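You operate a simulated robot arm through the tools that you are given. There is no shell and no other tool. Be economical: measure what you need, move in short steps, check, and stop when the job is done.

You run a simulated two-armed robot. Do the job below in one go: nothing can be reset, and whatever is moved stays where it is left.

TASK
Strip the spindle: small pale roll to the roll rest, orange adapter to its pocket.
Fine: lock the pawl first and loosen the star knob before anything comes off; push the adapter fully home.

Only the result counts: the job must be done as asked and must still hold three seconds after the hand-in. Knocking over, shifting, dropping, spilling or breaking anything else fails it.

THE ROBOT
Two 7-joint arms with two-finger parallel grippers on one trunk, on a base that drives. Base frame: it is fixed to the floor where the robot stands at the start and does not move with it; the origin is under the middle of the robot, x ahead of it, y to its left, z up. Lengths are in mm, angles in degrees, forces in N, time in s.
The left shoulder is at the start at [60, 144, 834], the right one opposite. Places, roughly: mouth of the spindle socket [900, 600, 1100]; orange edge guide [700, 400, 900]; pawl lever [800, -200, 900]; pocket 1 of the adapter block [700, 900, 900]; red crank [500, -200, 900]; reeler drag dial [500, 0, 900]; roll rest on the reeling stand [1000, 800, 900]; star knob [900, 600, 1200]; yellow end clip [700, 0, 1000]. Payload 1.57 kg a hand.
The TCP of each hand is the grasp point between the finger pads, 30 mm short of the fingertips. In the tool frame z runs along the fingers and y along their closing line. The gripper opens to 110 mm. The fingers are 24 mm wide and 12 mm thick; the gripper's body (48 by 112 mm) begins 78 mm behind the TCP.
Orientation is that of the tool frame in the base frame, as a unit quaternion [w, x, y, z]. With the fingers straight down and closing along the base's y, the tool's x points along the base's -x, its y along +y and its z along -z.

THE INTERFACE
- The arms move only by the tool jog_arm. It takes "left_moves", "right_moves" or both (then of equal length, played together; a hand with none holds still); each is a list of rows, each a list of 6 numbers: the shift along the tool's x, y, z in units of 40 mm (1.0 is 40 mm), then the turn, a rotation vector about the tool's x, y, z in units of 6 degrees (1.0 is 6 degrees). In form: [[tx, ty, tz, ax, ay, az], ...]. A call has 1 to 8 rows; each row shifts and turns the commanded pose from where the row before left it, along the tool's axes as they then stand. "left_claw" and "right_claw" are, for a hand that has rows, the finger opening in mm, from 0 to 110, set as the call begins (left out, the last holds). A call with a number of a shift or a turn outside -1 to 1 is refused whole. Each row takes 0.2 s and may step no farther than 50 mm and 8.6 degrees from the row before; otherwise, or with a gripper value out of range, the whole call is refused. A pose out of reach is approached as far as the arm can. The call stops where the force on the tool passes 40 N (or 10 N more than at its start, if that is more) or the arm is blocked; 0.2 s more then pass. The fingers move at their own pace (about 45 mm/s each) and stop on an object; they squeeze with about 36 N. The grip force told is the motor's: it shows also when the fingers shut on nothing. Time passes only in rows, and 0.2 s behind the last, so rows that do not move let the fingers close. The reply holds the time, the measured pose of the TCP, the force on the tool along the base axes, the opening and the grip force, in the units named above and with some noise, with the torque about the TCP (base axes, N m) and any sound that the robot's microphone picked up.
- Cameras (640 x 400 px; columns grow to the right, rows downward): "scene" is now at [61.1, 27.5, 1458.1]; the picture's right is [0.15, -0.99, 0.00], its down [-0.62, -0.09, -0.78] and it looks along [0.77, 0.12, -0.62] (base axes); focal length 251 px, centre (320, 200). "left" rides on the left gripper at [70, -16, -141] in its tool frame; the picture's right is [0.23, 0.97, 0.00], its down [-0.86, 0.20, -0.48] and it looks along [-0.47, 0.11, 0.88] (tool axes); focal length 222 px, centre (320, 200). "right" rides on the right gripper at [70, 16, -141] in its tool frame; the picture's right is [-0.23, 0.97, 0.00], its down [-0.86, -0.20, -0.48] and it looks along [-0.47, -0.11, 0.88] (tool axes); focal length 222 px, centre (320, 200). There is no depth. A picture from a camera that has moved, and an enlarged one, comes with that camera's place and axes in the base frame and with its lens. The place of the scene camera against the robot may be out by one fixed shift of up to 18 mm in any direction.
- capture(camera): a new picture of that camera. It takes no simulated time.
- lift_body(by): slides the trunk up (or, below 0, down) by that many mm; the arms and the scene camera ride with it, the base frame stays. It gives what a move gives, with no picture.
- base_move(legs): drives the robot by 1 to 6 legs, each [ahead, left, turn to the left] in mm, mm and degrees, along the robot's own axes; the way and the turn of a leg run together, so that a leg with both is an arc; at most 1500 mm and 180 degrees a leg. The arms and the cameras ride along, it lands a little off, and it stops where it bumps. It gives what a move gives.
- aim_head(pan, tilt): turns the head with the scene camera to pan (to the left, within 86 degrees either way) and tilt (down, from -29 to 69), counted from straight ahead of the robot. It gives what a move gives.
- zoom(camera, box): a new picture of the part [left, top, right, bottom] of that camera's present view, enlarged. It takes no simulated time.
- close_job(): hands the job in; it is judged then, once.

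Work in short steps. Places have to be worked out from the pictures, the camera data and where the tool is seen: move nearer, look again, correct. Check each grasp and each placing, and mend what went wrong. You have 120 turns and 88 pictures in all, those below and enlarged ones among them. Open the grippers and draw the arms clear of the work before you hand the job in, unless the task says otherwise.

The tools are called after ">>>" by a JSON object that holds its "api" and its "payload". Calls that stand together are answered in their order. jog_arm: Moves the arms, as the interface text tells. Its arguments: {"type":"object","properties":{"left_moves":{"type":"array","items":{"type":"array","items":{"type":"number"}}},"left_claw":{"type":"number"},"right_moves":{"type":"array","items":{"type":"array","items":{"type":"number"}}},"right_claw":{"type":"number"}},"required":[]} The other tools are called the same way: lift_body (by) slides the trunk up or down; base_move (legs) drives the base; aim_head (pan, tilt) turns the head that bears the scene camera; capture (camera) takes a picture; zoom (camera, box) takes an enlarged picture of a part of a camera's view; close_job () hands the job in.

At the start:

```text
time_s: 0.0
left_tool_pos: [331.7, 410.9, 999.2]
left_tcp_rot: [0.001, 0.0, 1.0, 0.001]
left_force: [-0.5, 0.0, -1.6]
left_torque: [0.02, 0.01, 0.0]
left_opening: 110.1
left_grasp_force: 0.1
right_tool_pos: [460.5, -0.2, 999.0]
right_tcp_rot: [0.0, 0.0, 1.0, 0.0]
right_force: [0.2, -0.4, -1.2]
right_torque: [0.0, 0.0, -0.06]
right_opening: 109.8
right_grasp_force: 0.1
trunk travel left (down, up): [-433.0, 157.0]
robot x, y, heading: [0.3, 0.9, -0.3]
head pan, tilt: [8.6, 38.6]
```

scene: 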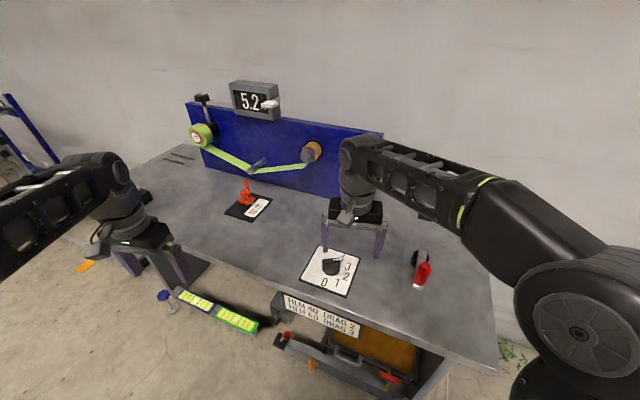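
right: 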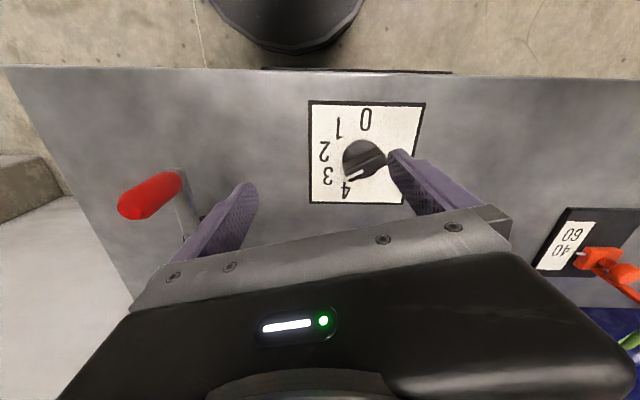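
left: 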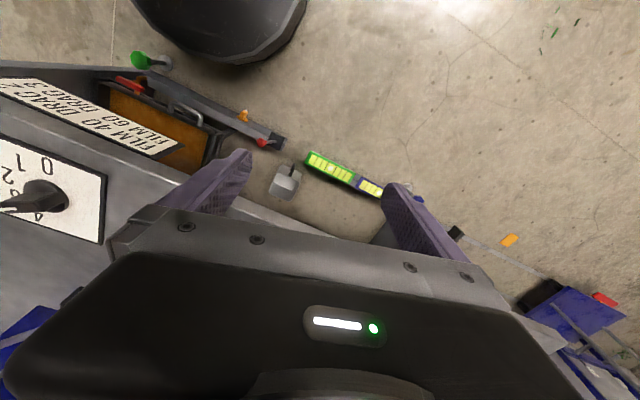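

The start pictures show a table with a blue panel carrying the spool, but the arm hides parts. I zoom into the panel and aim the head left for a broader look.

>>> {"api": "zoom", "payload": {"camera": "scene", "box": [140, 70, 400, 230]}}

>>> {"api": "aim_head", "payload": {"pan": 40, "tilt": 30}}

>>> {"api": "capture", "payload": {"camera": "scene"}}

```text
2.46 times, centred on (270, 150) of scene
camera zoom: at [61.1, 27.5, 1458.1], right [0.15, -0.99, 0.0], down [-0.62, -0.09, -0.78], along [0.77, 0.12, -0.62], focal length 618 px, centre (443, 323)
```

zoom: 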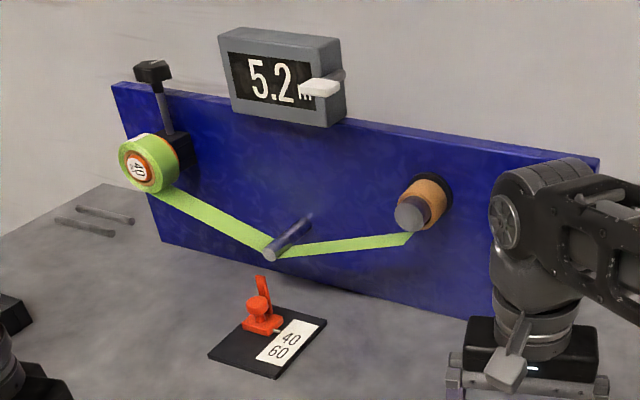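

```text
time_s: 1.0
left_tool_pos: [331.7, 411.4, 1001.0]
left_tcp_rot: [0.0, 0.0, 1.0, 0.0]
left_force: [-0.1, 0.8, -0.5]
left_torque: [0.0, 0.02, -0.01]
left_opening: 110.1
left_grasp_force: 0.0
right_tool_pos: [461.3, -0.9, 1000.6]
right_tcp_rot: [0.0, 0.0, 1.0, 0.001]
right_force: [0.3, -0.1, -0.9]
right_torque: [-0.01, -0.03, 0.01]
right_opening: 109.9
right_grasp_force: 0.0
trunk travel left (down, up): [-433.0, 157.0]
robot x, y, heading: [2.0, 4.0, -0.0]
head pan, tilt: [40.0, 30.0]
```

```text
83 pictures are left
camera scene: at [45.5, 72.7, 1471.4], right [0.64, -0.77, 0.0], down [-0.38, -0.32, -0.87], along [0.66, 0.56, -0.5], focal length 251 px, centre (320, 200)
```

scene: 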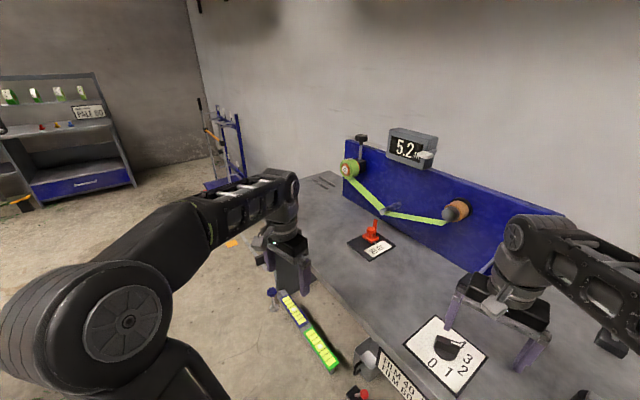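

The right arm hides the pawl lever and take-up side. I raise and draw back the right arm, then look to the right.

>>> {"api": "jog_arm", "payload": {"right_moves": [[0, 0, -1, 0, 0, 0], [0, 0, -1, 0, 0, 0], [0, 0, -1, 0, 0, 0], [0.9, 0, 0, 0, 0, 0], [0.9, -0.5, 0, 0, 0, 0], [0.9, -0.5, 0, 0, 0, 0], [0, -1, 0, 0, 0, 0], [0, -1, 0, 0, 0, 0]]}}

>>> {"api": "aim_head", "payload": {"pan": -5, "tilt": 35}}

>>> {"api": "capture", "payload": {"camera": "scene"}}

```text
time_s: 2.8
left_tool_pos: [332.1, 410.6, 1000.7]
left_tcp_rot: [0.0, 0.0, 1.0, 0.0]
left_force: [-1.1, 0.7, -0.9]
left_torque: [0.01, -0.01, -0.03]
left_opening: 109.9
left_grasp_force: 0.0
right_tool_pos: [355.0, -121.3, 1007.8]
right_tcp_rot: [0.0, 0.0, 1.0, 0.0]
right_force: [-0.7, -0.1, 0.0]
right_torque: [0.03, -0.02, -0.01]
right_opening: 109.7
right_grasp_force: 0.0
right hand out of reach, approached as far as the arm can: row 1, 2, 3
trunk travel left (down, up): [-433.0, 157.0]
robot x, y, heading: [-2.8, 0.0, -0.1]
head pan, tilt: [40.0, 30.0]
```

```text
time_s: 3.9
left_tool_pos: [332.5, 411.4, 999.1]
left_tcp_rot: [0.0, 0.0, 1.0, 0.0]
left_force: [0.7, -0.9, 0.5]
left_torque: [-0.01, -0.02, -0.01]
left_opening: 109.9
left_grasp_force: 0.1
right_tool_pos: [354.9, -119.9, 1007.3]
right_tcp_rot: [0.0, 0.0, 1.0, 0.0]
right_force: [0.3, -0.1, -0.6]
right_torque: [0.01, 0.0, 0.01]
right_opening: 110.1
right_grasp_force: 0.1
trunk travel left (down, up): [-433.0, 157.0]
robot x, y, heading: [1.7, 0.9, -0.1]
head pan, tilt: [-5.0, 35.0]
```

```text
82 pictures are left
camera scene: at [63.9, 6.9, 1463.7], right [-0.09, -1.0, 0.0], down [-0.57, 0.05, -0.82], along [0.82, -0.07, -0.57], focal length 251 px, centre (320, 200)
```

scene: 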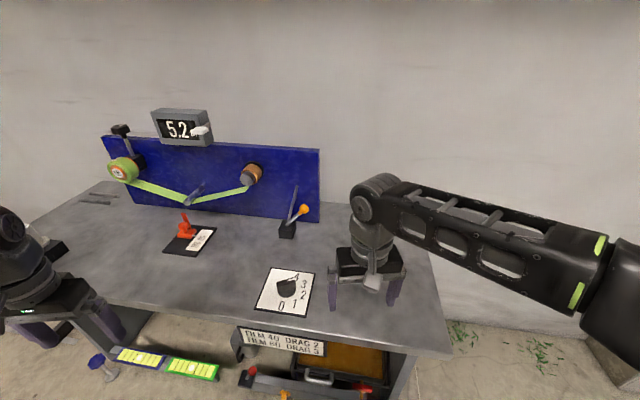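

I zoom on the panel and on the lever-like item near the panel's right end.

>>> {"api": "zoom", "payload": {"camera": "scene", "box": [220, 140, 348, 320]}}

>>> {"api": "zoom", "payload": {"camera": "scene", "box": [70, 90, 270, 215]}}

```text
2.22 times, centred on (284, 230) of scene
camera zoom: at [63.9, 6.9, 1463.7], right [-0.09, -1.0, 0.0], down [-0.57, 0.05, -0.82], along [0.82, -0.07, -0.57], focal length 558 px, centre (400, 133)
```

zoom: 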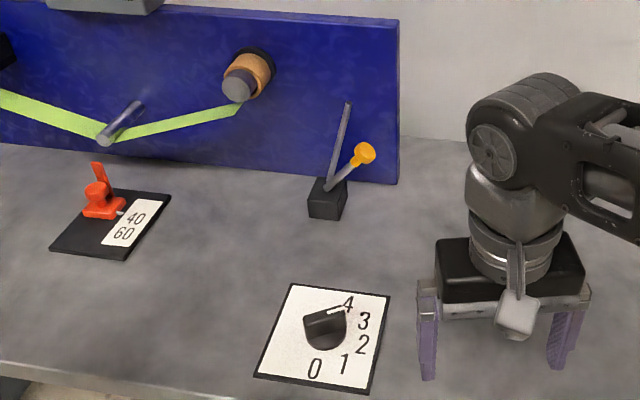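

```text
3.20 times, centred on (170, 152) of scene
camera zoom: at [63.9, 6.9, 1463.7], right [-0.09, -1.0, 0.0], down [-0.57, 0.05, -0.82], along [0.82, -0.07, -0.57], focal length 803 px, centre (800, 352)
```

zoom: 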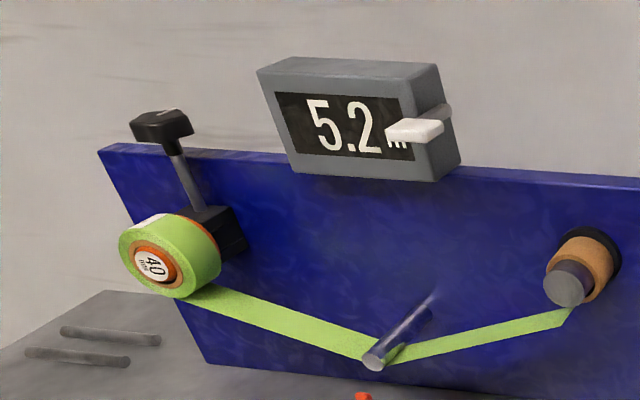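

The pawl lever must be behind the right arm; I move that arm further right and look again.

>>> {"api": "jog_arm", "payload": {"right_moves": [[0.5, -1, 0, 0, 0, 0], [0.5, -1, 0, 0, 0, 0], [0, -1, 0, 0, 0, 0], [0, -1, 0, 0, 0, 0], [0, -1, 0, 0, 0, 0], [0, -1, 0, 0, 0, 0]]}}

>>> {"api": "aim_head", "payload": {"pan": -15, "tilt": 35}}

>>> {"api": "capture", "payload": {"camera": "scene"}}

```text
time_s: 5.3
left_tool_pos: [332.4, 411.2, 999.4]
left_tcp_rot: [0.001, -0.001, 1.0, 0.0]
left_force: [-0.2, -0.3, 0.1]
left_torque: [-0.01, 0.03, -0.02]
left_opening: 109.9
left_grasp_force: 0.1
right_tool_pos: [313.5, -361.5, 1009.3]
right_tcp_rot: [0.0, 0.0, 1.0, 0.0]
right_force: [0.0, 0.3, -0.2]
right_torque: [-0.03, 0.04, -0.02]
right_opening: 109.9
right_grasp_force: 0.0
trunk travel left (down, up): [-433.0, 157.0]
robot x, y, heading: [-0.5, -2.7, -0.2]
head pan, tilt: [-5.0, 35.0]
```

```text
time_s: 6.0
left_tool_pos: [331.6, 410.5, 999.1]
left_tcp_rot: [0.0, 0.001, 1.0, 0.0]
left_force: [-0.7, -0.2, -0.4]
left_torque: [0.01, -0.02, 0.04]
left_opening: 110.2
left_grasp_force: 0.1
right_tool_pos: [314.3, -359.1, 1011.1]
right_tcp_rot: [-0.001, 0.0, 1.0, 0.0]
right_force: [0.1, -0.6, -1.1]
right_torque: [-0.01, -0.03, -0.04]
right_opening: 110.1
right_grasp_force: 0.0
trunk travel left (down, up): [-433.0, 157.0]
robot x, y, heading: [1.2, 1.6, 0.2]
head pan, tilt: [-15.0, 35.0]
```

```text
79 pictures are left
camera scene: at [61.2, -8.3, 1463.6], right [-0.26, -0.97, 0.0], down [-0.55, 0.15, -0.82], along [0.79, -0.21, -0.57], focal length 251 px, centre (320, 200)
```

scene: 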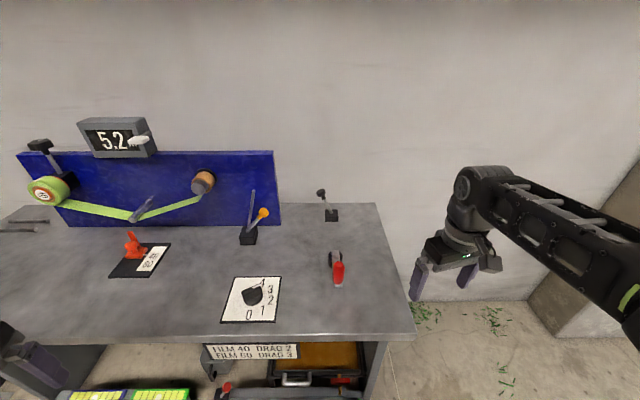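

The pawl lever (dark knob on a stalk) is at about (765,-235); I zoom on it and the crank.

>>> {"api": "zoom", "payload": {"camera": "scene", "box": [290, 170, 370, 220]}}

>>> {"api": "zoom", "payload": {"camera": "scene", "box": [180, 300, 400, 400]}}

```text
8.00 times, centred on (330, 195) of scene
camera zoom: at [61.2, -8.3, 1463.6], right [-0.26, -0.97, 0.0], down [-0.55, 0.15, -0.82], along [0.79, -0.21, -0.57], focal length 2007 px, centre (240, 240)
```

zoom: 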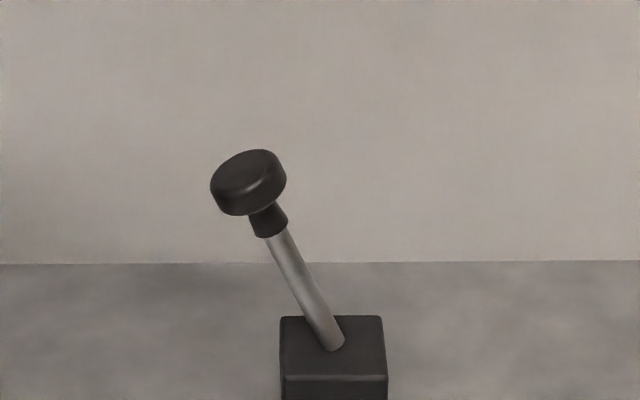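

```text
2.91 times, centred on (290, 350) of scene
camera zoom: at [61.2, -8.3, 1463.6], right [-0.26, -0.97, 0.0], down [-0.55, 0.15, -0.82], along [0.79, -0.21, -0.57], focal length 730 px, centre (407, -236)
```

zoom: 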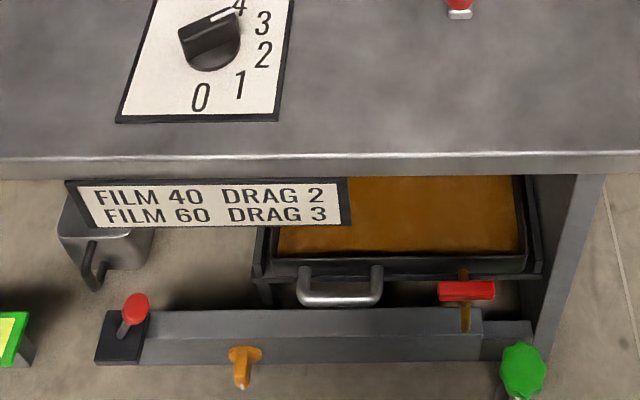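

Pawl knob I estimate near (760,-197,985), leaning to +y; table surface near z≈870. I raise the trunk and drive a little ahead and right so the right arm can reach with the tool pointing forward.

>>> {"api": "lift_body", "payload": {"by": 110}}

>>> {"api": "base_move", "payload": {"legs": [[0, -90, 0], [40, 0, 0]]}}

>>> {"api": "jog_arm", "payload": {"right_moves": [[0, 0, 0, 0, -1, 0], [0, 0, 0, 0, -1, 0], [0, 0, 0, 0, -1, 0], [0, 0, 0, 0, -1, 0], [0, 0, 0, 0, -1, 0], [0, 0, 0, 0, -1, 0], [0, 0, 0, 0, -1, 0], [0, 0, 0, 0, -1, 0]], "right_claw": 0}}

>>> {"api": "capture", "payload": {"camera": "right"}}

```text
time_s: 7.4
left_tool_pos: [331.8, 411.4, 1109.7]
left_tcp_rot: [0.0, 0.0, 1.0, 0.0]
left_force: [-0.2, -0.8, 1.0]
left_torque: [0.0, 0.0, -0.02]
left_opening: 109.7
left_grasp_force: 0.0
right_tool_pos: [314.3, -359.8, 1120.2]
right_tcp_rot: [0.0, 0.001, 1.0, 0.0]
right_force: [0.4, 0.9, -0.1]
right_torque: [0.01, -0.01, 0.01]
right_opening: 109.9
right_grasp_force: 0.1
trunk travel left (down, up): [-543.0, 47.0]
robot x, y, heading: [-0.2, 2.0, -0.1]
head pan, tilt: [-15.0, 35.0]
```

```text
time_s: 9.0
left_tool_pos: [371.8, 323.2, 1109.4]
left_tcp_rot: [-0.001, -0.002, 1.0, 0.001]
left_force: [1.0, 0.0, -0.9]
left_torque: [0.02, 0.07, 0.01]
left_opening: 109.9
left_grasp_force: 0.2
right_tool_pos: [357.2, -448.0, 1120.2]
right_tcp_rot: [-0.001, -0.002, 1.0, 0.0]
right_force: [0.1, -1.8, -0.7]
right_torque: [0.02, 0.07, 0.03]
right_opening: 110.1
right_grasp_force: 0.1
trunk travel left (down, up): [-543.0, 47.0]
robot x, y, heading: [39.4, -93.0, 0.1]
head pan, tilt: [-15.0, 35.0]
```

```text
time_s: 10.8
left_tool_pos: [369.0, 323.0, 1109.3]
left_tcp_rot: [0.0, -0.003, 1.0, 0.0]
left_force: [-0.1, 0.8, 0.2]
left_torque: [0.01, 0.01, -0.01]
left_opening: 109.9
left_grasp_force: 0.1
right_tool_pos: [354.1, -448.0, 1121.1]
right_tcp_rot: [0.408, -0.002, 0.913, 0.001]
right_force: [0.4, -0.4, -0.2]
right_torque: [-0.02, 0.01, 0.01]
right_opening: 0.0
right_grasp_force: 21.1
trunk travel left (down, up): [-543.0, 47.0]
robot x, y, heading: [37.4, -90.1, 0.2]
head pan, tilt: [-15.0, 35.0]
```

```text
76 pictures are left
camera right: at [203.7, -431.5, 1163.2], right [0.15, 0.97, 0.17], down [0.22, -0.2, 0.96], along [0.97, -0.11, -0.24], focal length 222 px, centre (320, 200)
```

right: 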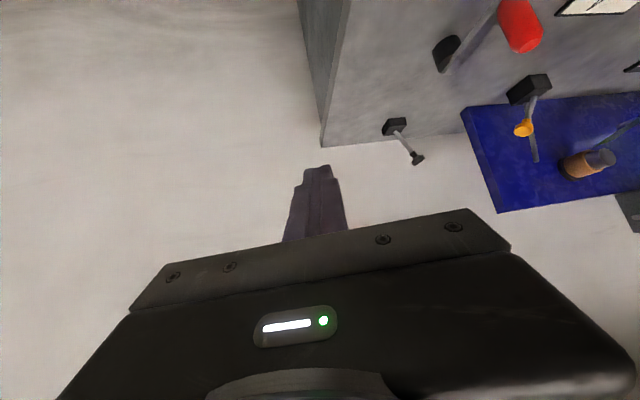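

Triangulating both views puts the pawl knob at about (815,-213,948), its box at (803,-252,853), so the table is near z≈820. I tilt the hand to 60° forward and travel high toward the left side of the knob.

>>> {"api": "jog_arm", "payload": {"right_moves": [[0, 0, 0, 0, -1, 0], [0, 0, 0, 0, -1, 0], [-0.25, 0.62, 0.69, 0, 0, 0], [-0.25, 0.62, 0.69, 0, 0, 0], [-0.25, 0.62, 0.69, 0, 0, 0], [-0.25, 0.62, 0.69, 0, 0, 0], [-0.25, 0.62, 0.69, 0, 0, 0], [-0.25, 0.62, 0.69, 0, 0, 0]]}}

>>> {"api": "jog_arm", "payload": {"right_moves": [[-0.25, 0.62, 0.69, 0, 0, 0], [-0.25, 0.62, 0.69, 0, 0, 0], [-0.25, 0.62, 0.69, 0, 0, 0], [-0.25, 0.62, 0.69, 0, 0, 0], [-0.25, 0.62, 0.69, 0, 0, 0]]}}

>>> {"api": "capture", "payload": {"camera": "right"}}

>>> {"api": "capture", "payload": {"camera": "scene"}}

```text
time_s: 12.6
left_tool_pos: [371.6, 323.6, 1108.7]
left_tcp_rot: [-0.001, -0.002, 1.0, 0.0]
left_force: [-0.5, -0.6, 0.1]
left_torque: [-0.01, 0.02, 0.0]
left_opening: 109.8
left_grasp_force: 0.1
right_tool_pos: [548.2, -334.5, 1124.2]
right_tcp_rot: [0.5, -0.001, 0.866, 0.001]
right_force: [-0.1, 0.1, 0.9]
right_torque: [0.01, 0.0, 0.0]
right_opening: 0.0
right_grasp_force: 21.3
right hand out of reach, approached as far as the arm can: row 1, 2, 3, 4
trunk travel left (down, up): [-543.0, 47.0]
robot x, y, heading: [40.6, -90.8, 0.3]
head pan, tilt: [-15.0, 35.0]
```

```text
time_s: 13.8
left_tool_pos: [371.5, 324.1, 1109.7]
left_tcp_rot: [-0.001, -0.001, 1.0, 0.0]
left_force: [-0.2, -0.2, -0.7]
left_torque: [0.0, -0.01, -0.02]
left_opening: 110.1
left_grasp_force: 0.2
right_tool_pos: [690.3, -209.9, 1097.6]
right_tcp_rot: [0.499, -0.001, 0.866, 0.001]
right_force: [1.6, 0.0, -0.1]
right_torque: [0.02, -0.03, 0.01]
right_opening: 0.1
right_grasp_force: 21.7
trunk travel left (down, up): [-543.0, 47.0]
robot x, y, heading: [38.8, -90.7, 0.0]
head pan, tilt: [-15.0, 35.0]
```

```text
75 pictures are left
camera right: at [533.9, -193.4, 1107.8], right [0.11, 0.97, 0.2], down [0.01, -0.2, 0.98], along [0.99, -0.11, -0.04], focal length 222 px, centre (320, 200)
```

right: 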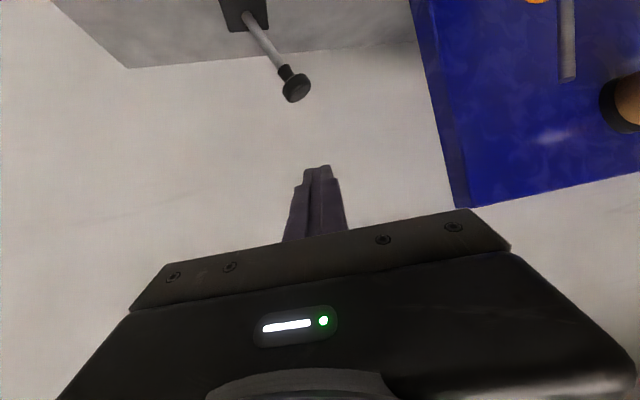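

```text
74 pictures are left
camera scene: at [101.8, -96.0, 1573.6], right [-0.26, -0.97, 0.0], down [-0.56, 0.15, -0.82], along [0.79, -0.21, -0.57], focal length 251 px, centre (320, 200)
```

scene: 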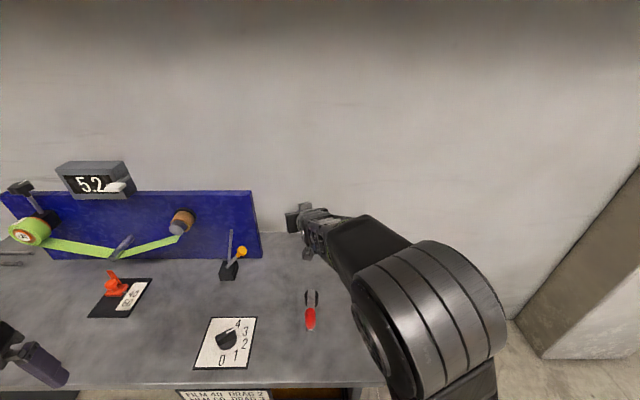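

Refined: knob ≈(791,-223,960). I move to its left (+y) side and lower to knob height with closed fingers.

>>> {"api": "jog_arm", "payload": {"right_moves": [[0, 0.8, 0, 0, 0, 0], [0, 0.7, 0, 0, 0, 0], [0.445, 0, 0.825, 0, 0, 0], [0.445, 0, 0.825, 0, 0, 0], [0.445, 0, 0.825, 0, 0, 0], [0.445, 0, 0.825, 0, 0, 0]]}}

>>> {"api": "capture", "payload": {"camera": "right"}}

```text
time_s: 15.2
left_tool_pos: [370.7, 323.5, 1108.9]
left_tcp_rot: [0.0, -0.001, 1.0, 0.0]
left_force: [0.6, -0.4, 0.3]
left_torque: [0.0, -0.01, -0.02]
left_opening: 110.0
left_grasp_force: 0.1
right_tool_pos: [768.3, -149.0, 971.9]
right_tcp_rot: [0.5, 0.0, 0.866, 0.001]
right_force: [-0.8, -0.2, 0.2]
right_torque: [-0.02, 0.02, 0.04]
right_opening: 0.0
right_grasp_force: 21.3
trunk travel left (down, up): [-543.0, 47.0]
robot x, y, heading: [37.5, -89.1, 0.1]
head pan, tilt: [-15.0, 35.0]
```

```text
73 pictures are left
camera right: at [612.1, -133.8, 980.6], right [0.11, 0.97, 0.2], down [0.01, -0.2, 0.98], along [0.99, -0.11, -0.04], focal length 222 px, centre (320, 200)
```

right: 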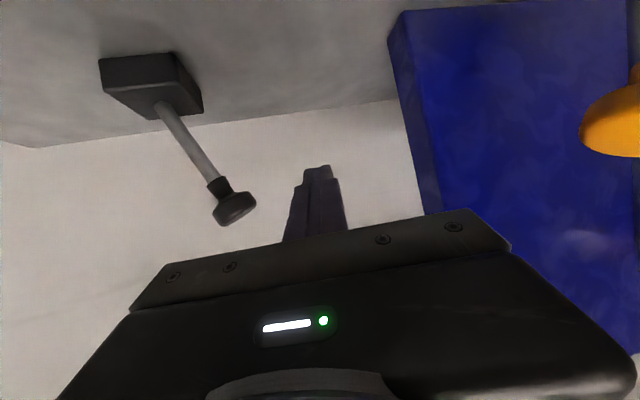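

Knob is confirmed at about y=-226 z=965, level with the fingertips. I push it to -y along the table's line.

>>> {"api": "jog_arm", "payload": {"right_moves": [[0, -0.75, 0, 0, 0, 0], [0.05, -0.6, -0.08, 0, 0, 0], [0.05, -0.5, -0.08, 0, 0, 0], [0.05, -0.5, -0.08, 0, 0, 0], [0.05, -0.4, -0.08, 0, 0, 0]]}}

>>> {"api": "capture", "payload": {"camera": "right"}}

```text
time_s: 16.4
left_tool_pos: [369.9, 323.3, 1110.0]
left_tcp_rot: [0.0, -0.002, 1.0, 0.0]
left_force: [0.5, 0.2, 0.5]
left_torque: [0.03, 0.02, -0.01]
left_opening: 109.7
left_grasp_force: 0.1
right_tool_pos: [751.9, -260.5, 970.2]
right_tcp_rot: [0.5, -0.002, 0.866, 0.001]
right_force: [0.6, -0.3, 0.5]
right_torque: [0.0, -0.01, -0.01]
right_opening: 0.1
right_grasp_force: 21.9
trunk travel left (down, up): [-543.0, 47.0]
robot x, y, heading: [41.8, -85.6, 0.1]
head pan, tilt: [-15.0, 35.0]
```

```text
72 pictures are left
camera right: at [595.2, -245.0, 980.2], right [0.11, 0.97, 0.2], down [0.01, -0.2, 0.98], along [0.99, -0.11, -0.04], focal length 222 px, centre (320, 200)
```

right: 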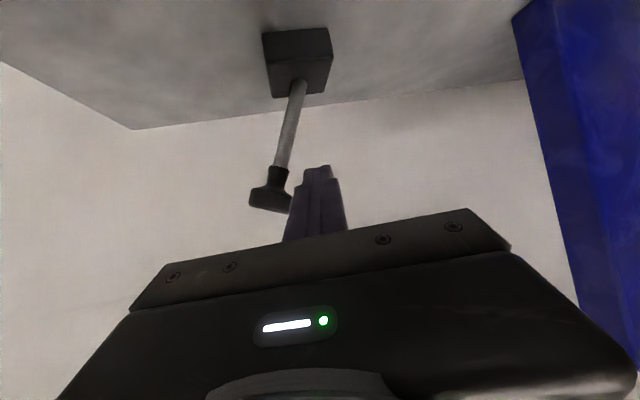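

The lever has swung to about the mirrored lean with little resistance; I push a little further to feel for the stop.

>>> {"api": "jog_arm", "payload": {"right_moves": [[0.02, -0.25, -0.04, 0, 0, 0], [0.02, -0.25, -0.04, 0, 0, 0]]}}

>>> {"api": "capture", "payload": {"camera": "right"}}

```text
time_s: 17.0
left_tool_pos: [369.7, 326.3, 1108.2]
left_tcp_rot: [-0.001, -0.002, 1.0, -0.001]
left_force: [-0.4, 0.2, 0.4]
left_torque: [-0.01, 0.01, -0.01]
left_opening: 110.0
left_grasp_force: 0.0
right_tool_pos: [749.3, -272.1, 969.7]
right_tcp_rot: [0.499, -0.005, 0.867, 0.003]
right_force: [5.5, 15.0, -6.5]
right_torque: [0.38, -0.03, 0.29]
right_opening: 0.0
right_grasp_force: 21.8
trunk travel left (down, up): [-543.0, 47.0]
robot x, y, heading: [39.2, -84.5, 0.2]
head pan, tilt: [-15.0, 35.0]
```

```text
71 pictures are left
camera right: at [592.5, -258.5, 980.8], right [0.1, 0.97, 0.2], down [0.02, -0.2, 0.98], along [0.99, -0.1, -0.04], focal length 222 px, centre (320, 200)
```

right: 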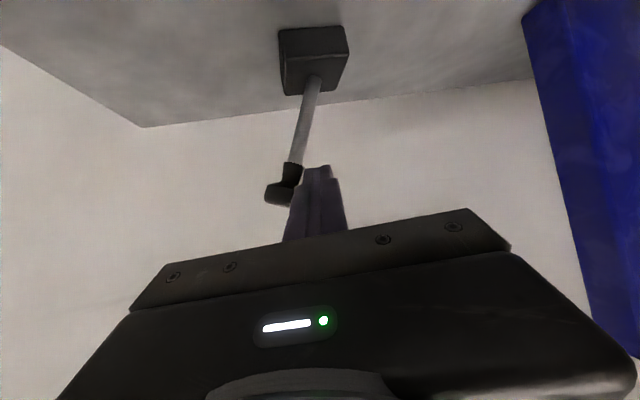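

Resistance 15 N: the lever is at its end stop. I back off and check it stays thrown.

>>> {"api": "jog_arm", "payload": {"right_moves": [[0, 0.7, 0, 0, 0, 0], [0, 0.7, 0, 0, 0, 0], [-0.5, 0.3, -0.6, 0, 0, 0], [-0.5, 0, -0.6, 0, 0, 0], [-0.5, 0, -0.6, 0, 0, 0]]}}

>>> {"api": "capture", "payload": {"camera": "right"}}

```text
time_s: 18.2
left_tool_pos: [368.5, 323.4, 1111.1]
left_tcp_rot: [-0.001, -0.002, 1.0, 0.0]
left_force: [0.2, -0.4, 0.1]
left_torque: [0.01, -0.04, -0.02]
left_opening: 110.0
left_grasp_force: 0.0
right_tool_pos: [711.6, -211.8, 1060.4]
right_tcp_rot: [0.499, -0.002, 0.866, 0.001]
right_force: [0.6, -0.2, -0.5]
right_torque: [0.02, -0.01, 0.0]
right_opening: 0.2
right_grasp_force: 21.3
trunk travel left (down, up): [-543.0, 47.0]
robot x, y, heading: [37.5, -90.7, 0.2]
head pan, tilt: [-15.0, 35.0]
```

```text
70 pictures are left
camera right: at [555.9, -196.1, 1070.7], right [0.11, 0.97, 0.2], down [0.01, -0.2, 0.98], along [0.99, -0.11, -0.04], focal length 222 px, centre (320, 200)
```

right: 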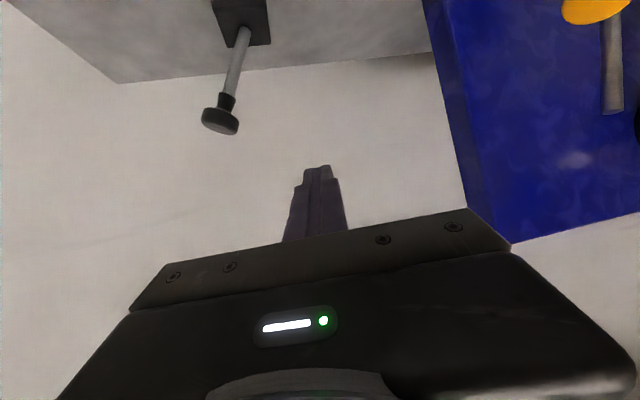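

The lever stays thrown. I retract the right arm, then drive left to face the spindle; left edge bar under the table front (z≈590) must be avoided, so I keep well back.

>>> {"api": "jog_arm", "payload": {"right_moves": [[0.38, -0.43, -0.9, 0, 0, 0], [0.38, -0.43, -0.9, 0, 0, 0], [0.38, -0.43, -0.9, 0, 0, 0], [0.38, -0.43, -0.9, 0, 0, 0], [0.38, -0.43, -0.9, 0, 0, 0], [0.38, -0.43, -0.9, 0, 0, 0], [0.38, -0.43, -0.9, 0, 0, 0], [0.38, -0.43, -0.9, 0, 0, 0]]}}

>>> {"api": "base_move", "payload": {"legs": [[-80, 0, 0], [0, 700, 0], [0, 200, -15], [40, 0, 0]]}}

>>> {"api": "aim_head", "payload": {"pan": 0, "tilt": 38}}

>>> {"api": "capture", "payload": {"camera": "scene"}}

```text
time_s: 20.0
left_tool_pos: [369.0, 322.3, 1111.6]
left_tcp_rot: [0.0, -0.002, 1.0, 0.0]
left_force: [0.0, 0.5, 0.6]
left_torque: [-0.03, -0.03, -0.04]
left_opening: 110.0
left_grasp_force: 0.0
right_tool_pos: [470.3, -370.1, 1150.6]
right_tcp_rot: [0.5, -0.002, 0.866, 0.001]
right_force: [0.0, -0.9, 0.6]
right_torque: [-0.01, 0.01, -0.01]
right_opening: 0.2
right_grasp_force: 21.4
right hand out of reach, approached as far as the arm can: row 5, 6, 7, 8
trunk travel left (down, up): [-543.0, 47.0]
robot x, y, heading: [38.0, -91.4, 0.1]
head pan, tilt: [-15.0, 35.0]
```

```text
time_s: 26.1
left_tool_pos: [451.0, 1102.0, 1109.5]
left_tcp_rot: [0.0, 0.13, 0.992, 0.0]
left_force: [0.6, -0.3, 0.9]
left_torque: [0.03, 0.07, -0.01]
left_opening: 110.1
left_grasp_force: 0.1
right_tool_pos: [371.1, 405.1, 1149.0]
right_tcp_rot: [0.494, 0.113, 0.859, -0.065]
right_force: [0.6, 0.1, 0.2]
right_torque: [-0.03, 0.0, -0.04]
right_opening: 0.0
right_grasp_force: 20.8
trunk travel left (down, up): [-543.0, 47.0]
robot x, y, heading: [21.4, 792.3, -15.0]
head pan, tilt: [-15.0, 35.0]
```

```text
time_s: 26.9
left_tool_pos: [450.8, 1100.9, 1109.9]
left_tcp_rot: [0.0, 0.13, 0.992, 0.0]
left_force: [0.5, -0.5, 0.3]
left_torque: [0.01, 0.02, -0.03]
left_opening: 110.3
left_grasp_force: 0.0
right_tool_pos: [367.1, 407.3, 1150.2]
right_tcp_rot: [0.495, 0.113, 0.859, -0.065]
right_force: [0.2, 0.6, -0.4]
right_torque: [0.02, -0.02, 0.02]
right_opening: 0.0
right_grasp_force: 21.4
trunk travel left (down, up): [-543.0, 47.0]
robot x, y, heading: [18.9, 789.0, -15.1]
head pan, tilt: [0.0, 38.0]
```

```text
69 pictures are left
camera scene: at [83.3, 789.6, 1569.1], right [-0.26, -0.97, 0.0], down [-0.59, 0.16, -0.79], along [0.76, -0.2, -0.62], focal length 251 px, centre (320, 200)
```

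scene: 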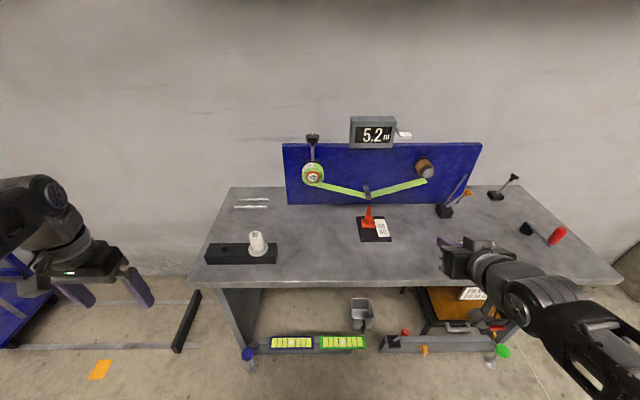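

The view is well aligned with the table. I zoom on the spindle, the adapter block and the rest.

>>> {"api": "zoom", "payload": {"camera": "scene", "box": [190, 180, 290, 270]}}

>>> {"api": "zoom", "payload": {"camera": "scene", "box": [280, 120, 360, 210]}}

```text
4.44 times, centred on (240, 225) of scene
camera zoom: at [83.3, 789.6, 1569.1], right [-0.26, -0.97, 0.0], down [-0.59, 0.16, -0.79], along [0.76, -0.2, -0.62], focal length 1115 px, centre (676, 89)
```

zoom: 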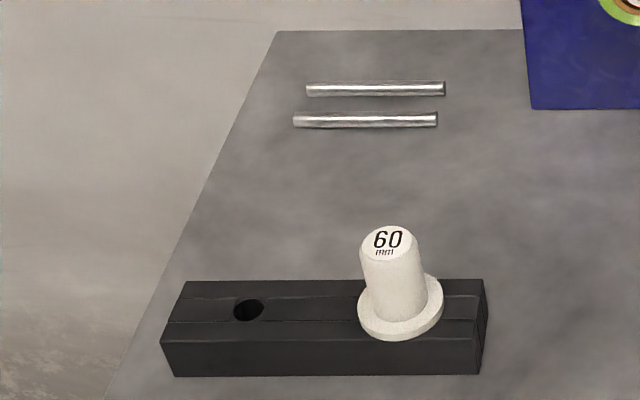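

```text
4.44 times, centred on (320, 165) of scene
camera zoom: at [83.3, 789.6, 1569.1], right [-0.26, -0.97, 0.0], down [-0.59, 0.16, -0.79], along [0.76, -0.2, -0.62], focal length 1115 px, centre (320, 356)
```

zoom: 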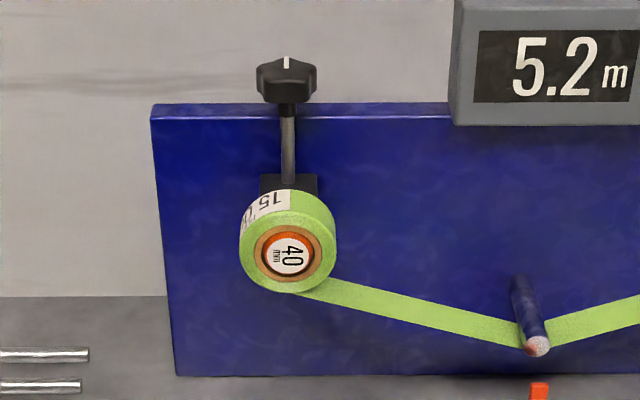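

Roll face centre ≈(872,609,1060), OD≈83; knob ≈(895,603,1196); the white 60 adapter shows how the orange one must stand in the left pocket; bars underneath are on the floor beneath the table. I raise the trunk, drive in so the left arm faces the knob, and pitch the left tool forward.

>>> {"api": "lift_body", "payload": {"by": 45}}

>>> {"api": "base_move", "payload": {"legs": [[0, -95, 0], [190, 0, 0]]}}

>>> {"api": "jog_arm", "payload": {"left_moves": [[0, 0, 0, 0, -1, 0], [0, 0, 0, 0, -1, 0], [0, 0, 0, 0, -1, 0], [0, 0, 0, 0, -1, 0], [0, 0, 0, 0, -1, 0], [0, 0, 0, 0, -1, 0], [0, 0, 0, 0, -1, 0], [0, 0, 0, 0, -1, 0]]}}

>>> {"api": "jog_arm", "payload": {"left_moves": [[0, 0, 0, 0, -1, 0], [0, 0, 0, 0, -1, 0], [0, 0, 0, 0, -1, 0], [0, 0, 0, 0, -1, 0], [0, 0, 0, 0, -1, 0], [0, 0, 0, 0, -1, 0], [0, 0, 0, 0, -1, 0]]}}

>>> {"api": "capture", "payload": {"camera": "left"}}

>>> {"api": "capture", "payload": {"camera": "scene"}}

```text
time_s: 27.8
left_tool_pos: [449.5, 1100.7, 1154.2]
left_tcp_rot: [0.0, 0.13, 0.991, 0.0]
left_force: [0.1, 0.2, 0.4]
left_torque: [0.0, -0.01, -0.03]
left_opening: 109.8
left_grasp_force: 0.0
right_tool_pos: [368.8, 406.6, 1196.0]
right_tcp_rot: [0.494, 0.112, 0.859, -0.064]
right_force: [-0.3, -0.1, -0.5]
right_torque: [-0.03, -0.02, 0.03]
right_opening: 0.0
right_grasp_force: 21.3
trunk travel left (down, up): [-588.0, 2.0]
robot x, y, heading: [19.9, 789.6, -15.0]
head pan, tilt: [0.0, 38.0]
```

```text
time_s: 30.1
left_tool_pos: [615.4, 961.4, 1154.5]
left_tcp_rot: [-0.001, 0.13, 0.992, 0.0]
left_force: [-0.2, -0.4, -0.9]
left_torque: [0.02, 0.03, -0.01]
left_opening: 109.9
left_grasp_force: 0.1
right_tool_pos: [535.5, 266.5, 1195.5]
right_tcp_rot: [0.494, 0.111, 0.86, -0.064]
right_force: [0.3, -0.7, 0.1]
right_torque: [0.04, 0.02, 0.02]
right_opening: 0.0
right_grasp_force: 21.3
trunk travel left (down, up): [-588.0, 2.0]
robot x, y, heading: [186.1, 650.2, -14.9]
head pan, tilt: [0.0, 38.0]
```

```text
time_s: 31.9
left_tool_pos: [614.4, 962.4, 1153.0]
left_tcp_rot: [0.404, 0.118, 0.906, -0.052]
left_force: [0.1, -0.6, -1.3]
left_torque: [0.0, -0.02, 0.01]
left_opening: 109.9
left_grasp_force: 0.0
right_tool_pos: [534.8, 268.0, 1194.6]
right_tcp_rot: [0.494, 0.112, 0.86, -0.064]
right_force: [-0.2, 0.0, -0.1]
right_torque: [0.0, 0.03, -0.02]
right_opening: 0.0
right_grasp_force: 21.0
trunk travel left (down, up): [-588.0, 2.0]
robot x, y, heading: [187.3, 647.7, -14.9]
head pan, tilt: [0.0, 38.0]
```

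```text
time_s: 33.5
left_tool_pos: [631.2, 996.2, 1168.1]
left_tcp_rot: [0.701, 0.093, 0.701, -0.092]
left_force: [0.2, -0.3, -0.2]
left_torque: [0.01, 0.01, 0.0]
left_opening: 109.7
left_grasp_force: 0.0
left hand out of reach, approached as far as the arm can: row 3, 4, 5, 6, 7
right_tool_pos: [534.3, 267.8, 1196.2]
right_tcp_rot: [0.496, 0.112, 0.859, -0.064]
right_force: [0.0, -0.2, 0.4]
right_torque: [0.0, 0.02, 0.02]
right_opening: 0.1
right_grasp_force: 21.6
trunk travel left (down, up): [-588.0, 2.0]
robot x, y, heading: [188.7, 652.9, -15.0]
head pan, tilt: [0.0, 38.0]
```

```text
66 pictures are left
camera left: at [488.7, 1018.1, 1098.3], right [0.25, 0.94, -0.23], down [-0.41, 0.32, 0.86], along [0.88, -0.12, 0.47], focal length 222 px, centre (320, 200)
```

left: 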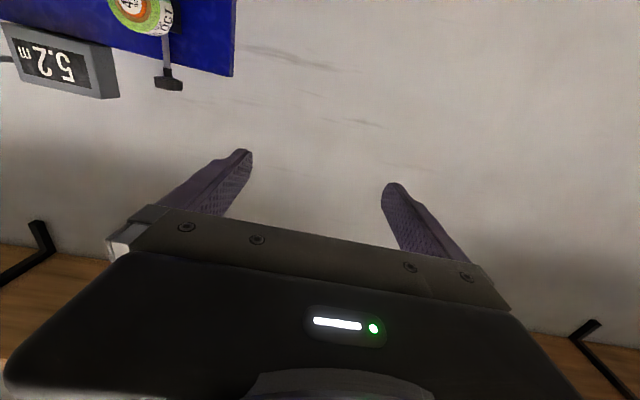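

```text
65 pictures are left
camera scene: at [248.7, 650.4, 1614.1], right [-0.26, -0.97, 0.0], down [-0.6, 0.16, -0.79], along [0.76, -0.2, -0.62], focal length 251 px, centre (320, 200)
```

scene: 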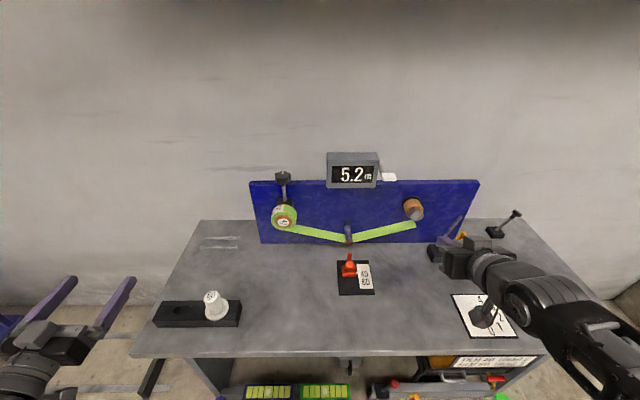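

Triangulation: knob ≈(905,597,1187), roll face ≈(843,612,1067). I bring the left hand (tool horizontal) to the left-front of the knob.

>>> {"api": "jog_arm", "payload": {"left_moves": [[-0.06, -0.58, 0.67, 0, 0, 0], [-0.06, -0.58, 0.67, 0, 0, 0], [-0.06, -0.58, 0.67, 0, 0, 0], [-0.06, -0.58, 0.67, 0, 0, 0], [-0.06, -0.58, 0.67, 0, 0, 0], [-0.06, -0.58, 0.67, 0, 0, 0], [-0.06, -0.58, 0.67, 0, 0, 0], [-0.06, -0.58, 0.67, 0, 0, 0]], "left_claw": 90}}

>>> {"api": "jog_arm", "payload": {"left_moves": [[0, 0, 0, 0.95, 0, 0], [0, 0, 0, 0.95, 0, 0], [0, 0, 0, 0.95, 0, 0], [0, 0, 0, 0.95, 0, 0], [0, 0, 0, 0.95, 0, 0], [0, 0, 0, 0.95, 0, 0], [0, 0, 0, 0.95, 0, 0]]}}

>>> {"api": "capture", "payload": {"camera": "left"}}

>>> {"api": "zoom", "payload": {"camera": "scene", "box": [220, 140, 340, 230]}}

```text
time_s: 35.3
left_tool_pos: [814.2, 793.8, 1194.5]
left_tcp_rot: [0.701, 0.092, 0.701, -0.092]
left_force: [0.5, 0.1, 0.0]
left_torque: [0.03, 0.01, -0.01]
left_opening: 90.0
left_grasp_force: 0.1
left hand out of reach, approached as far as the arm can: row 1, 2, 3, 4
right_tool_pos: [533.6, 267.3, 1193.7]
right_tcp_rot: [0.494, 0.112, 0.86, -0.063]
right_force: [0.4, 0.1, 0.0]
right_torque: [0.03, 0.01, 0.05]
right_opening: 0.0
right_grasp_force: 21.3
trunk travel left (down, up): [-588.0, 2.0]
robot x, y, heading: [183.6, 652.2, -14.7]
head pan, tilt: [0.0, 38.0]
```

```text
time_s: 36.9
left_tool_pos: [816.2, 794.5, 1191.4]
left_tcp_rot: [0.628, 0.325, 0.628, -0.325]
left_force: [-0.8, 0.5, 0.9]
left_torque: [-0.03, 0.02, 0.03]
left_opening: 90.2
left_grasp_force: 0.1
right_tool_pos: [534.3, 267.9, 1195.3]
right_tcp_rot: [0.496, 0.112, 0.859, -0.065]
right_force: [-0.7, 1.0, -0.4]
right_torque: [-0.01, -0.03, -0.01]
right_opening: 0.0
right_grasp_force: 21.8
trunk travel left (down, up): [-588.0, 2.0]
robot x, y, heading: [188.7, 647.5, -14.8]
head pan, tilt: [0.0, 38.0]
```

```text
64 pictures are left
camera left: at [720.1, 900.7, 1122.9], right [0.8, 0.56, -0.23], down [-0.11, 0.51, 0.86], along [0.59, -0.66, 0.47], focal length 222 px, centre (320, 200)
```

left: 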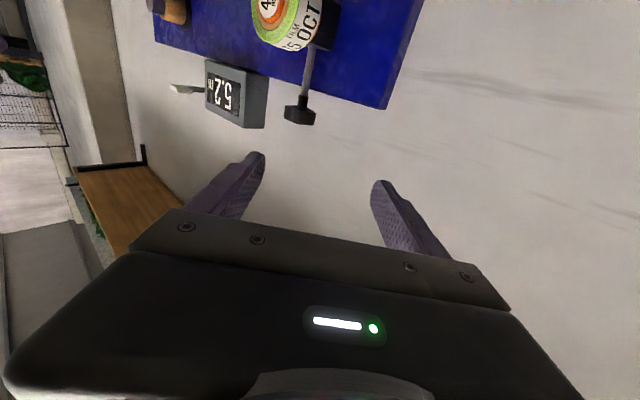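

```text
4.44 times, centred on (280, 185) of scene
camera zoom: at [249.2, 650.3, 1614.1], right [-0.26, -0.97, 0.0], down [-0.6, 0.16, -0.79], along [0.76, -0.2, -0.62], focal length 1115 px, centre (498, 267)
```

zoom: 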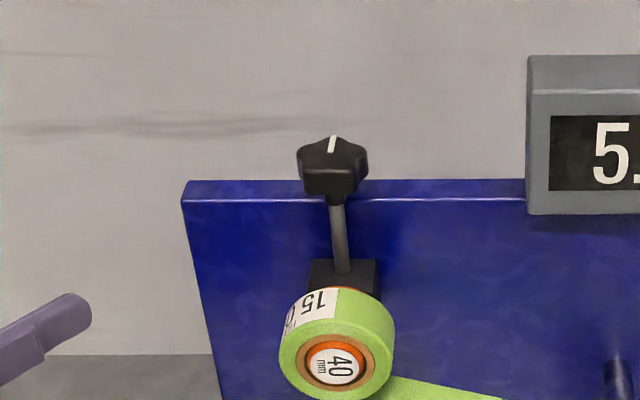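

Knob refined ≈(909,595,1176). I align laterally and close in along the -55° heading.

>>> {"api": "jog_arm", "payload": {"left_moves": [[0.08, -0.24, 0.8, 0, 0, 0], [0.08, -0.24, 0.8, 0, 0, 0], [0.08, -0.24, 0.8, 0, 0, 0], [0.08, -0.24, 0.8, 0, 0, 0]]}}

>>> {"api": "capture", "payload": {"camera": "left"}}

>>> {"api": "zoom", "payload": {"camera": "scene", "box": [220, 140, 340, 230]}}

```text
time_s: 37.9
left_tool_pos: [857.8, 668.2, 1179.3]
left_tcp_rot: [0.628, 0.325, 0.628, -0.325]
left_force: [-0.2, -0.5, 0.3]
left_torque: [0.0, -0.01, -0.01]
left_opening: 89.8
left_grasp_force: 0.0
right_tool_pos: [533.6, 266.6, 1195.4]
right_tcp_rot: [0.496, 0.112, 0.859, -0.064]
right_force: [0.0, -0.6, 0.3]
right_torque: [-0.02, 0.01, 0.0]
right_opening: 0.0
right_grasp_force: 21.6
trunk travel left (down, up): [-588.0, 2.0]
robot x, y, heading: [186.4, 650.3, -14.9]
head pan, tilt: [0.0, 38.0]
```

```text
62 pictures are left
camera left: at [761.8, 774.6, 1110.2], right [0.79, 0.56, -0.23], down [-0.11, 0.51, 0.86], along [0.6, -0.65, 0.46], focal length 222 px, centre (320, 200)
```

left: 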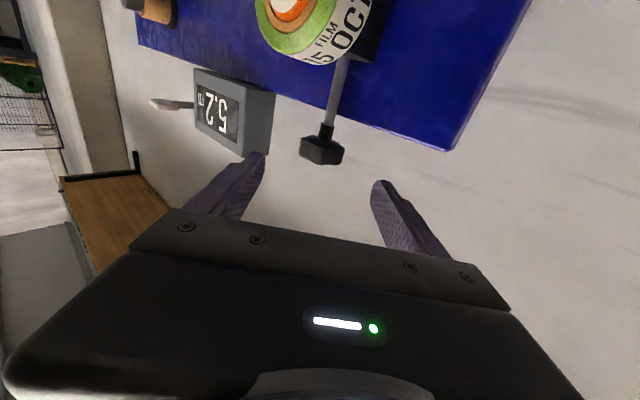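

```text
4.44 times, centred on (280, 185) of scene
camera zoom: at [249.0, 649.6, 1614.0], right [-0.26, -0.97, 0.0], down [-0.6, 0.16, -0.79], along [0.76, -0.2, -0.62], focal length 1115 px, centre (498, 267)
```

zoom: 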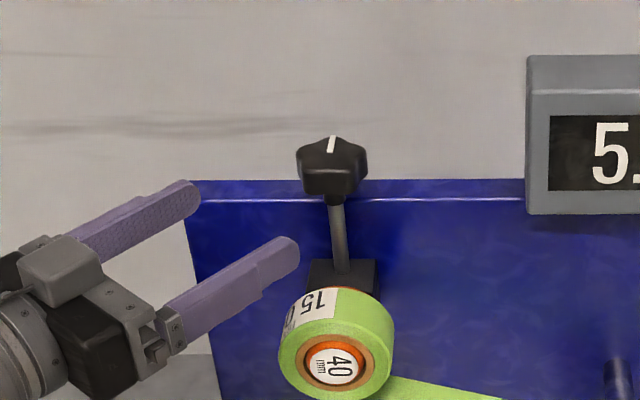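

Alignment is good (lateral error ~1 mm, remaining ~86 mm). I advance and close on the knob.

>>> {"api": "jog_arm", "payload": {"left_moves": [[0.05, 0, 0.72, 0, 0, 0], [0.05, 0.02, 0.72, 0, 0, 0], [0, 0, 0.7, 0, 0, 0]]}}

>>> {"api": "zoom", "payload": {"camera": "scene", "box": [220, 140, 340, 230]}}

>>> {"api": "jog_arm", "payload": {"left_moves": [[0, 0, 0, 0, 0, 0], [0, 0, 0, 0, 0, 0], [0, 0, 0, 0, 0, 0]], "left_claw": 0}}

```text
time_s: 38.7
left_tool_pos: [909.7, 599.0, 1177.0]
left_tcp_rot: [0.627, 0.326, 0.628, -0.326]
left_force: [-0.5, -0.9, -0.6]
left_torque: [0.01, 0.0, 0.0]
left_opening: 90.0
left_grasp_force: 0.1
right_tool_pos: [534.5, 265.9, 1194.6]
right_tcp_rot: [0.495, 0.112, 0.859, -0.064]
right_force: [0.2, -0.3, -0.3]
right_torque: [-0.03, -0.01, 0.0]
right_opening: 0.0
right_grasp_force: 21.6
trunk travel left (down, up): [-588.0, 2.0]
robot x, y, heading: [186.4, 652.5, -15.1]
head pan, tilt: [0.0, 38.0]
```

```text
4.44 times, centred on (280, 185) of scene
camera zoom: at [249.4, 649.2, 1614.0], right [-0.26, -0.97, 0.0], down [-0.6, 0.16, -0.79], along [0.76, -0.2, -0.62], focal length 1115 px, centre (498, 267)
```

zoom: 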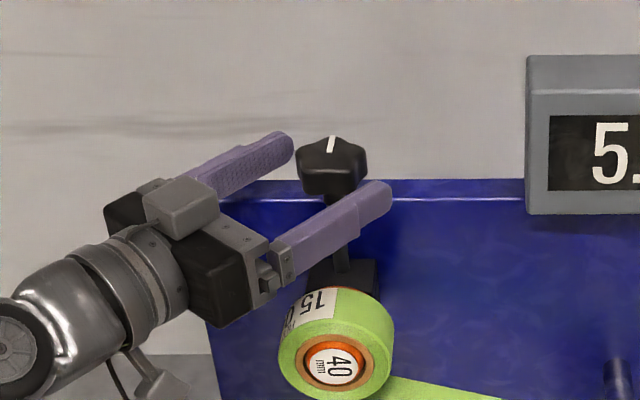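

```text
time_s: 39.5
left_tool_pos: [910.1, 598.2, 1176.9]
left_tcp_rot: [0.627, 0.325, 0.628, -0.326]
left_force: [2.2, 0.7, 0.1]
left_torque: [-0.12, -0.12, 0.07]
left_opening: 49.8
left_grasp_force: 18.0
right_tool_pos: [533.7, 266.6, 1195.4]
right_tcp_rot: [0.495, 0.112, 0.859, -0.065]
right_force: [-0.2, 0.7, -0.1]
right_torque: [0.01, -0.01, 0.0]
right_opening: 0.1
right_grasp_force: 21.2
trunk travel left (down, up): [-588.0, 2.0]
robot x, y, heading: [186.8, 647.6, -14.7]
head pan, tilt: [0.0, 38.0]
```

Knob gripped at 50 mm opening. Now turn counter-clockwise (loosen) about the vertical.

>>> {"api": "jog_arm", "payload": {"left_moves": [[0, 0, 0, -0.95, 0, 0], [0, 0, 0, -0.95, 0, 0], [0, 0, 0, -0.95, 0, 0], [0, 0, 0, -0.95, 0, 0], [0, 0, 0, -0.95, 0, 0], [0, 0, 0, -0.95, 0, 0], [0, 0, 0, -0.95, 0, 0]]}}

>>> {"api": "zoom", "payload": {"camera": "scene", "box": [220, 140, 340, 230]}}

```text
time_s: 41.2
left_tool_pos: [899.3, 585.6, 1174.8]
left_tcp_rot: [0.699, 0.106, 0.699, -0.107]
left_force: [0.4, -12.4, 0.4]
left_torque: [0.91, -0.42, -0.38]
left_opening: 49.4
left_grasp_force: 45.1
right_tool_pos: [533.5, 265.6, 1195.5]
right_tcp_rot: [0.494, 0.112, 0.86, -0.065]
right_force: [-0.1, 0.9, -1.0]
right_torque: [-0.01, 0.02, -0.04]
right_opening: 0.0
right_grasp_force: 21.1
trunk travel left (down, up): [-588.0, 2.0]
robot x, y, heading: [188.4, 650.4, -15.0]
head pan, tilt: [0.0, 38.0]
stopped in row 7 (left hand): the force on the tool passed its limit (the readings are from after the stop); the commanded pose is now the measured one
```

```text
4.44 times, centred on (280, 185) of scene
camera zoom: at [250.2, 649.8, 1614.4], right [-0.26, -0.97, 0.0], down [-0.6, 0.16, -0.79], along [0.76, -0.2, -0.62], focal length 1115 px, centre (498, 267)
```

zoom: 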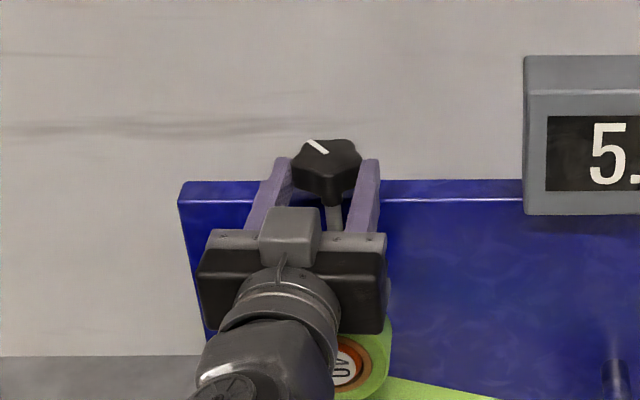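

The knob turned about 45° counter-clockwise with the hand, then side force built up (grip slightly off-axis). I open and look to re-centre.

>>> {"api": "jog_arm", "payload": {"left_moves": [[0, 0, 0, 0, 0, 0], [0, 0, 0, 0, 0, 0]], "left_claw": 85}}

>>> {"api": "capture", "payload": {"camera": "left"}}

>>> {"api": "zoom", "payload": {"camera": "scene", "box": [250, 150, 310, 195]}}

```text
time_s: 41.8
left_tool_pos: [900.5, 590.9, 1175.4]
left_tcp_rot: [0.7, 0.1, 0.7, -0.104]
left_force: [-0.1, 0.1, -0.3]
left_torque: [-0.01, 0.0, 0.01]
left_opening: 84.7
left_grasp_force: 0.1
right_tool_pos: [532.8, 266.9, 1195.6]
right_tcp_rot: [0.495, 0.113, 0.859, -0.065]
right_force: [0.3, 0.4, -0.1]
right_torque: [-0.01, 0.0, -0.05]
right_opening: 0.0
right_grasp_force: 21.2
trunk travel left (down, up): [-588.0, 2.0]
robot x, y, heading: [190.0, 649.1, -15.2]
head pan, tilt: [0.0, 38.0]
```

```text
58 pictures are left
camera left: at [760.2, 615.3, 1106.7], right [0.28, 0.93, -0.23], down [-0.4, 0.33, 0.85], along [0.87, -0.14, 0.47], focal length 222 px, centre (320, 200)
```

left: 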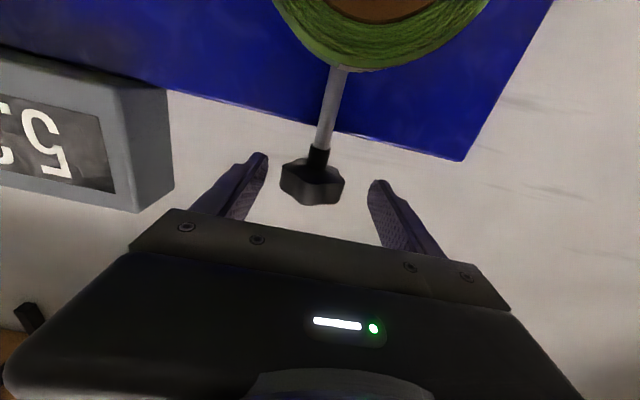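

```text
8.89 times, centred on (280, 172) of scene
camera zoom: at [248.4, 649.6, 1614.1], right [-0.26, -0.97, 0.0], down [-0.59, 0.16, -0.79], along [0.76, -0.2, -0.62], focal length 2230 px, centre (676, 444)
```

zoom: 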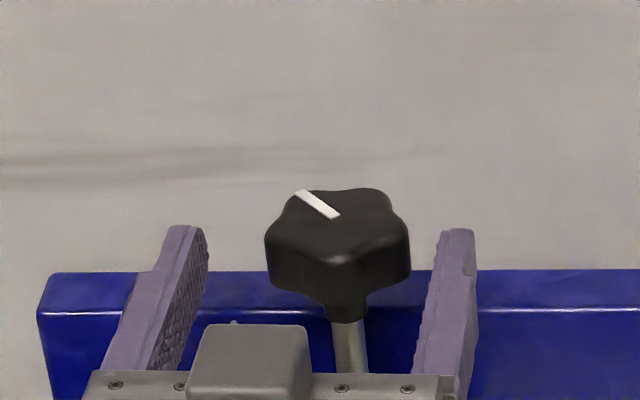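

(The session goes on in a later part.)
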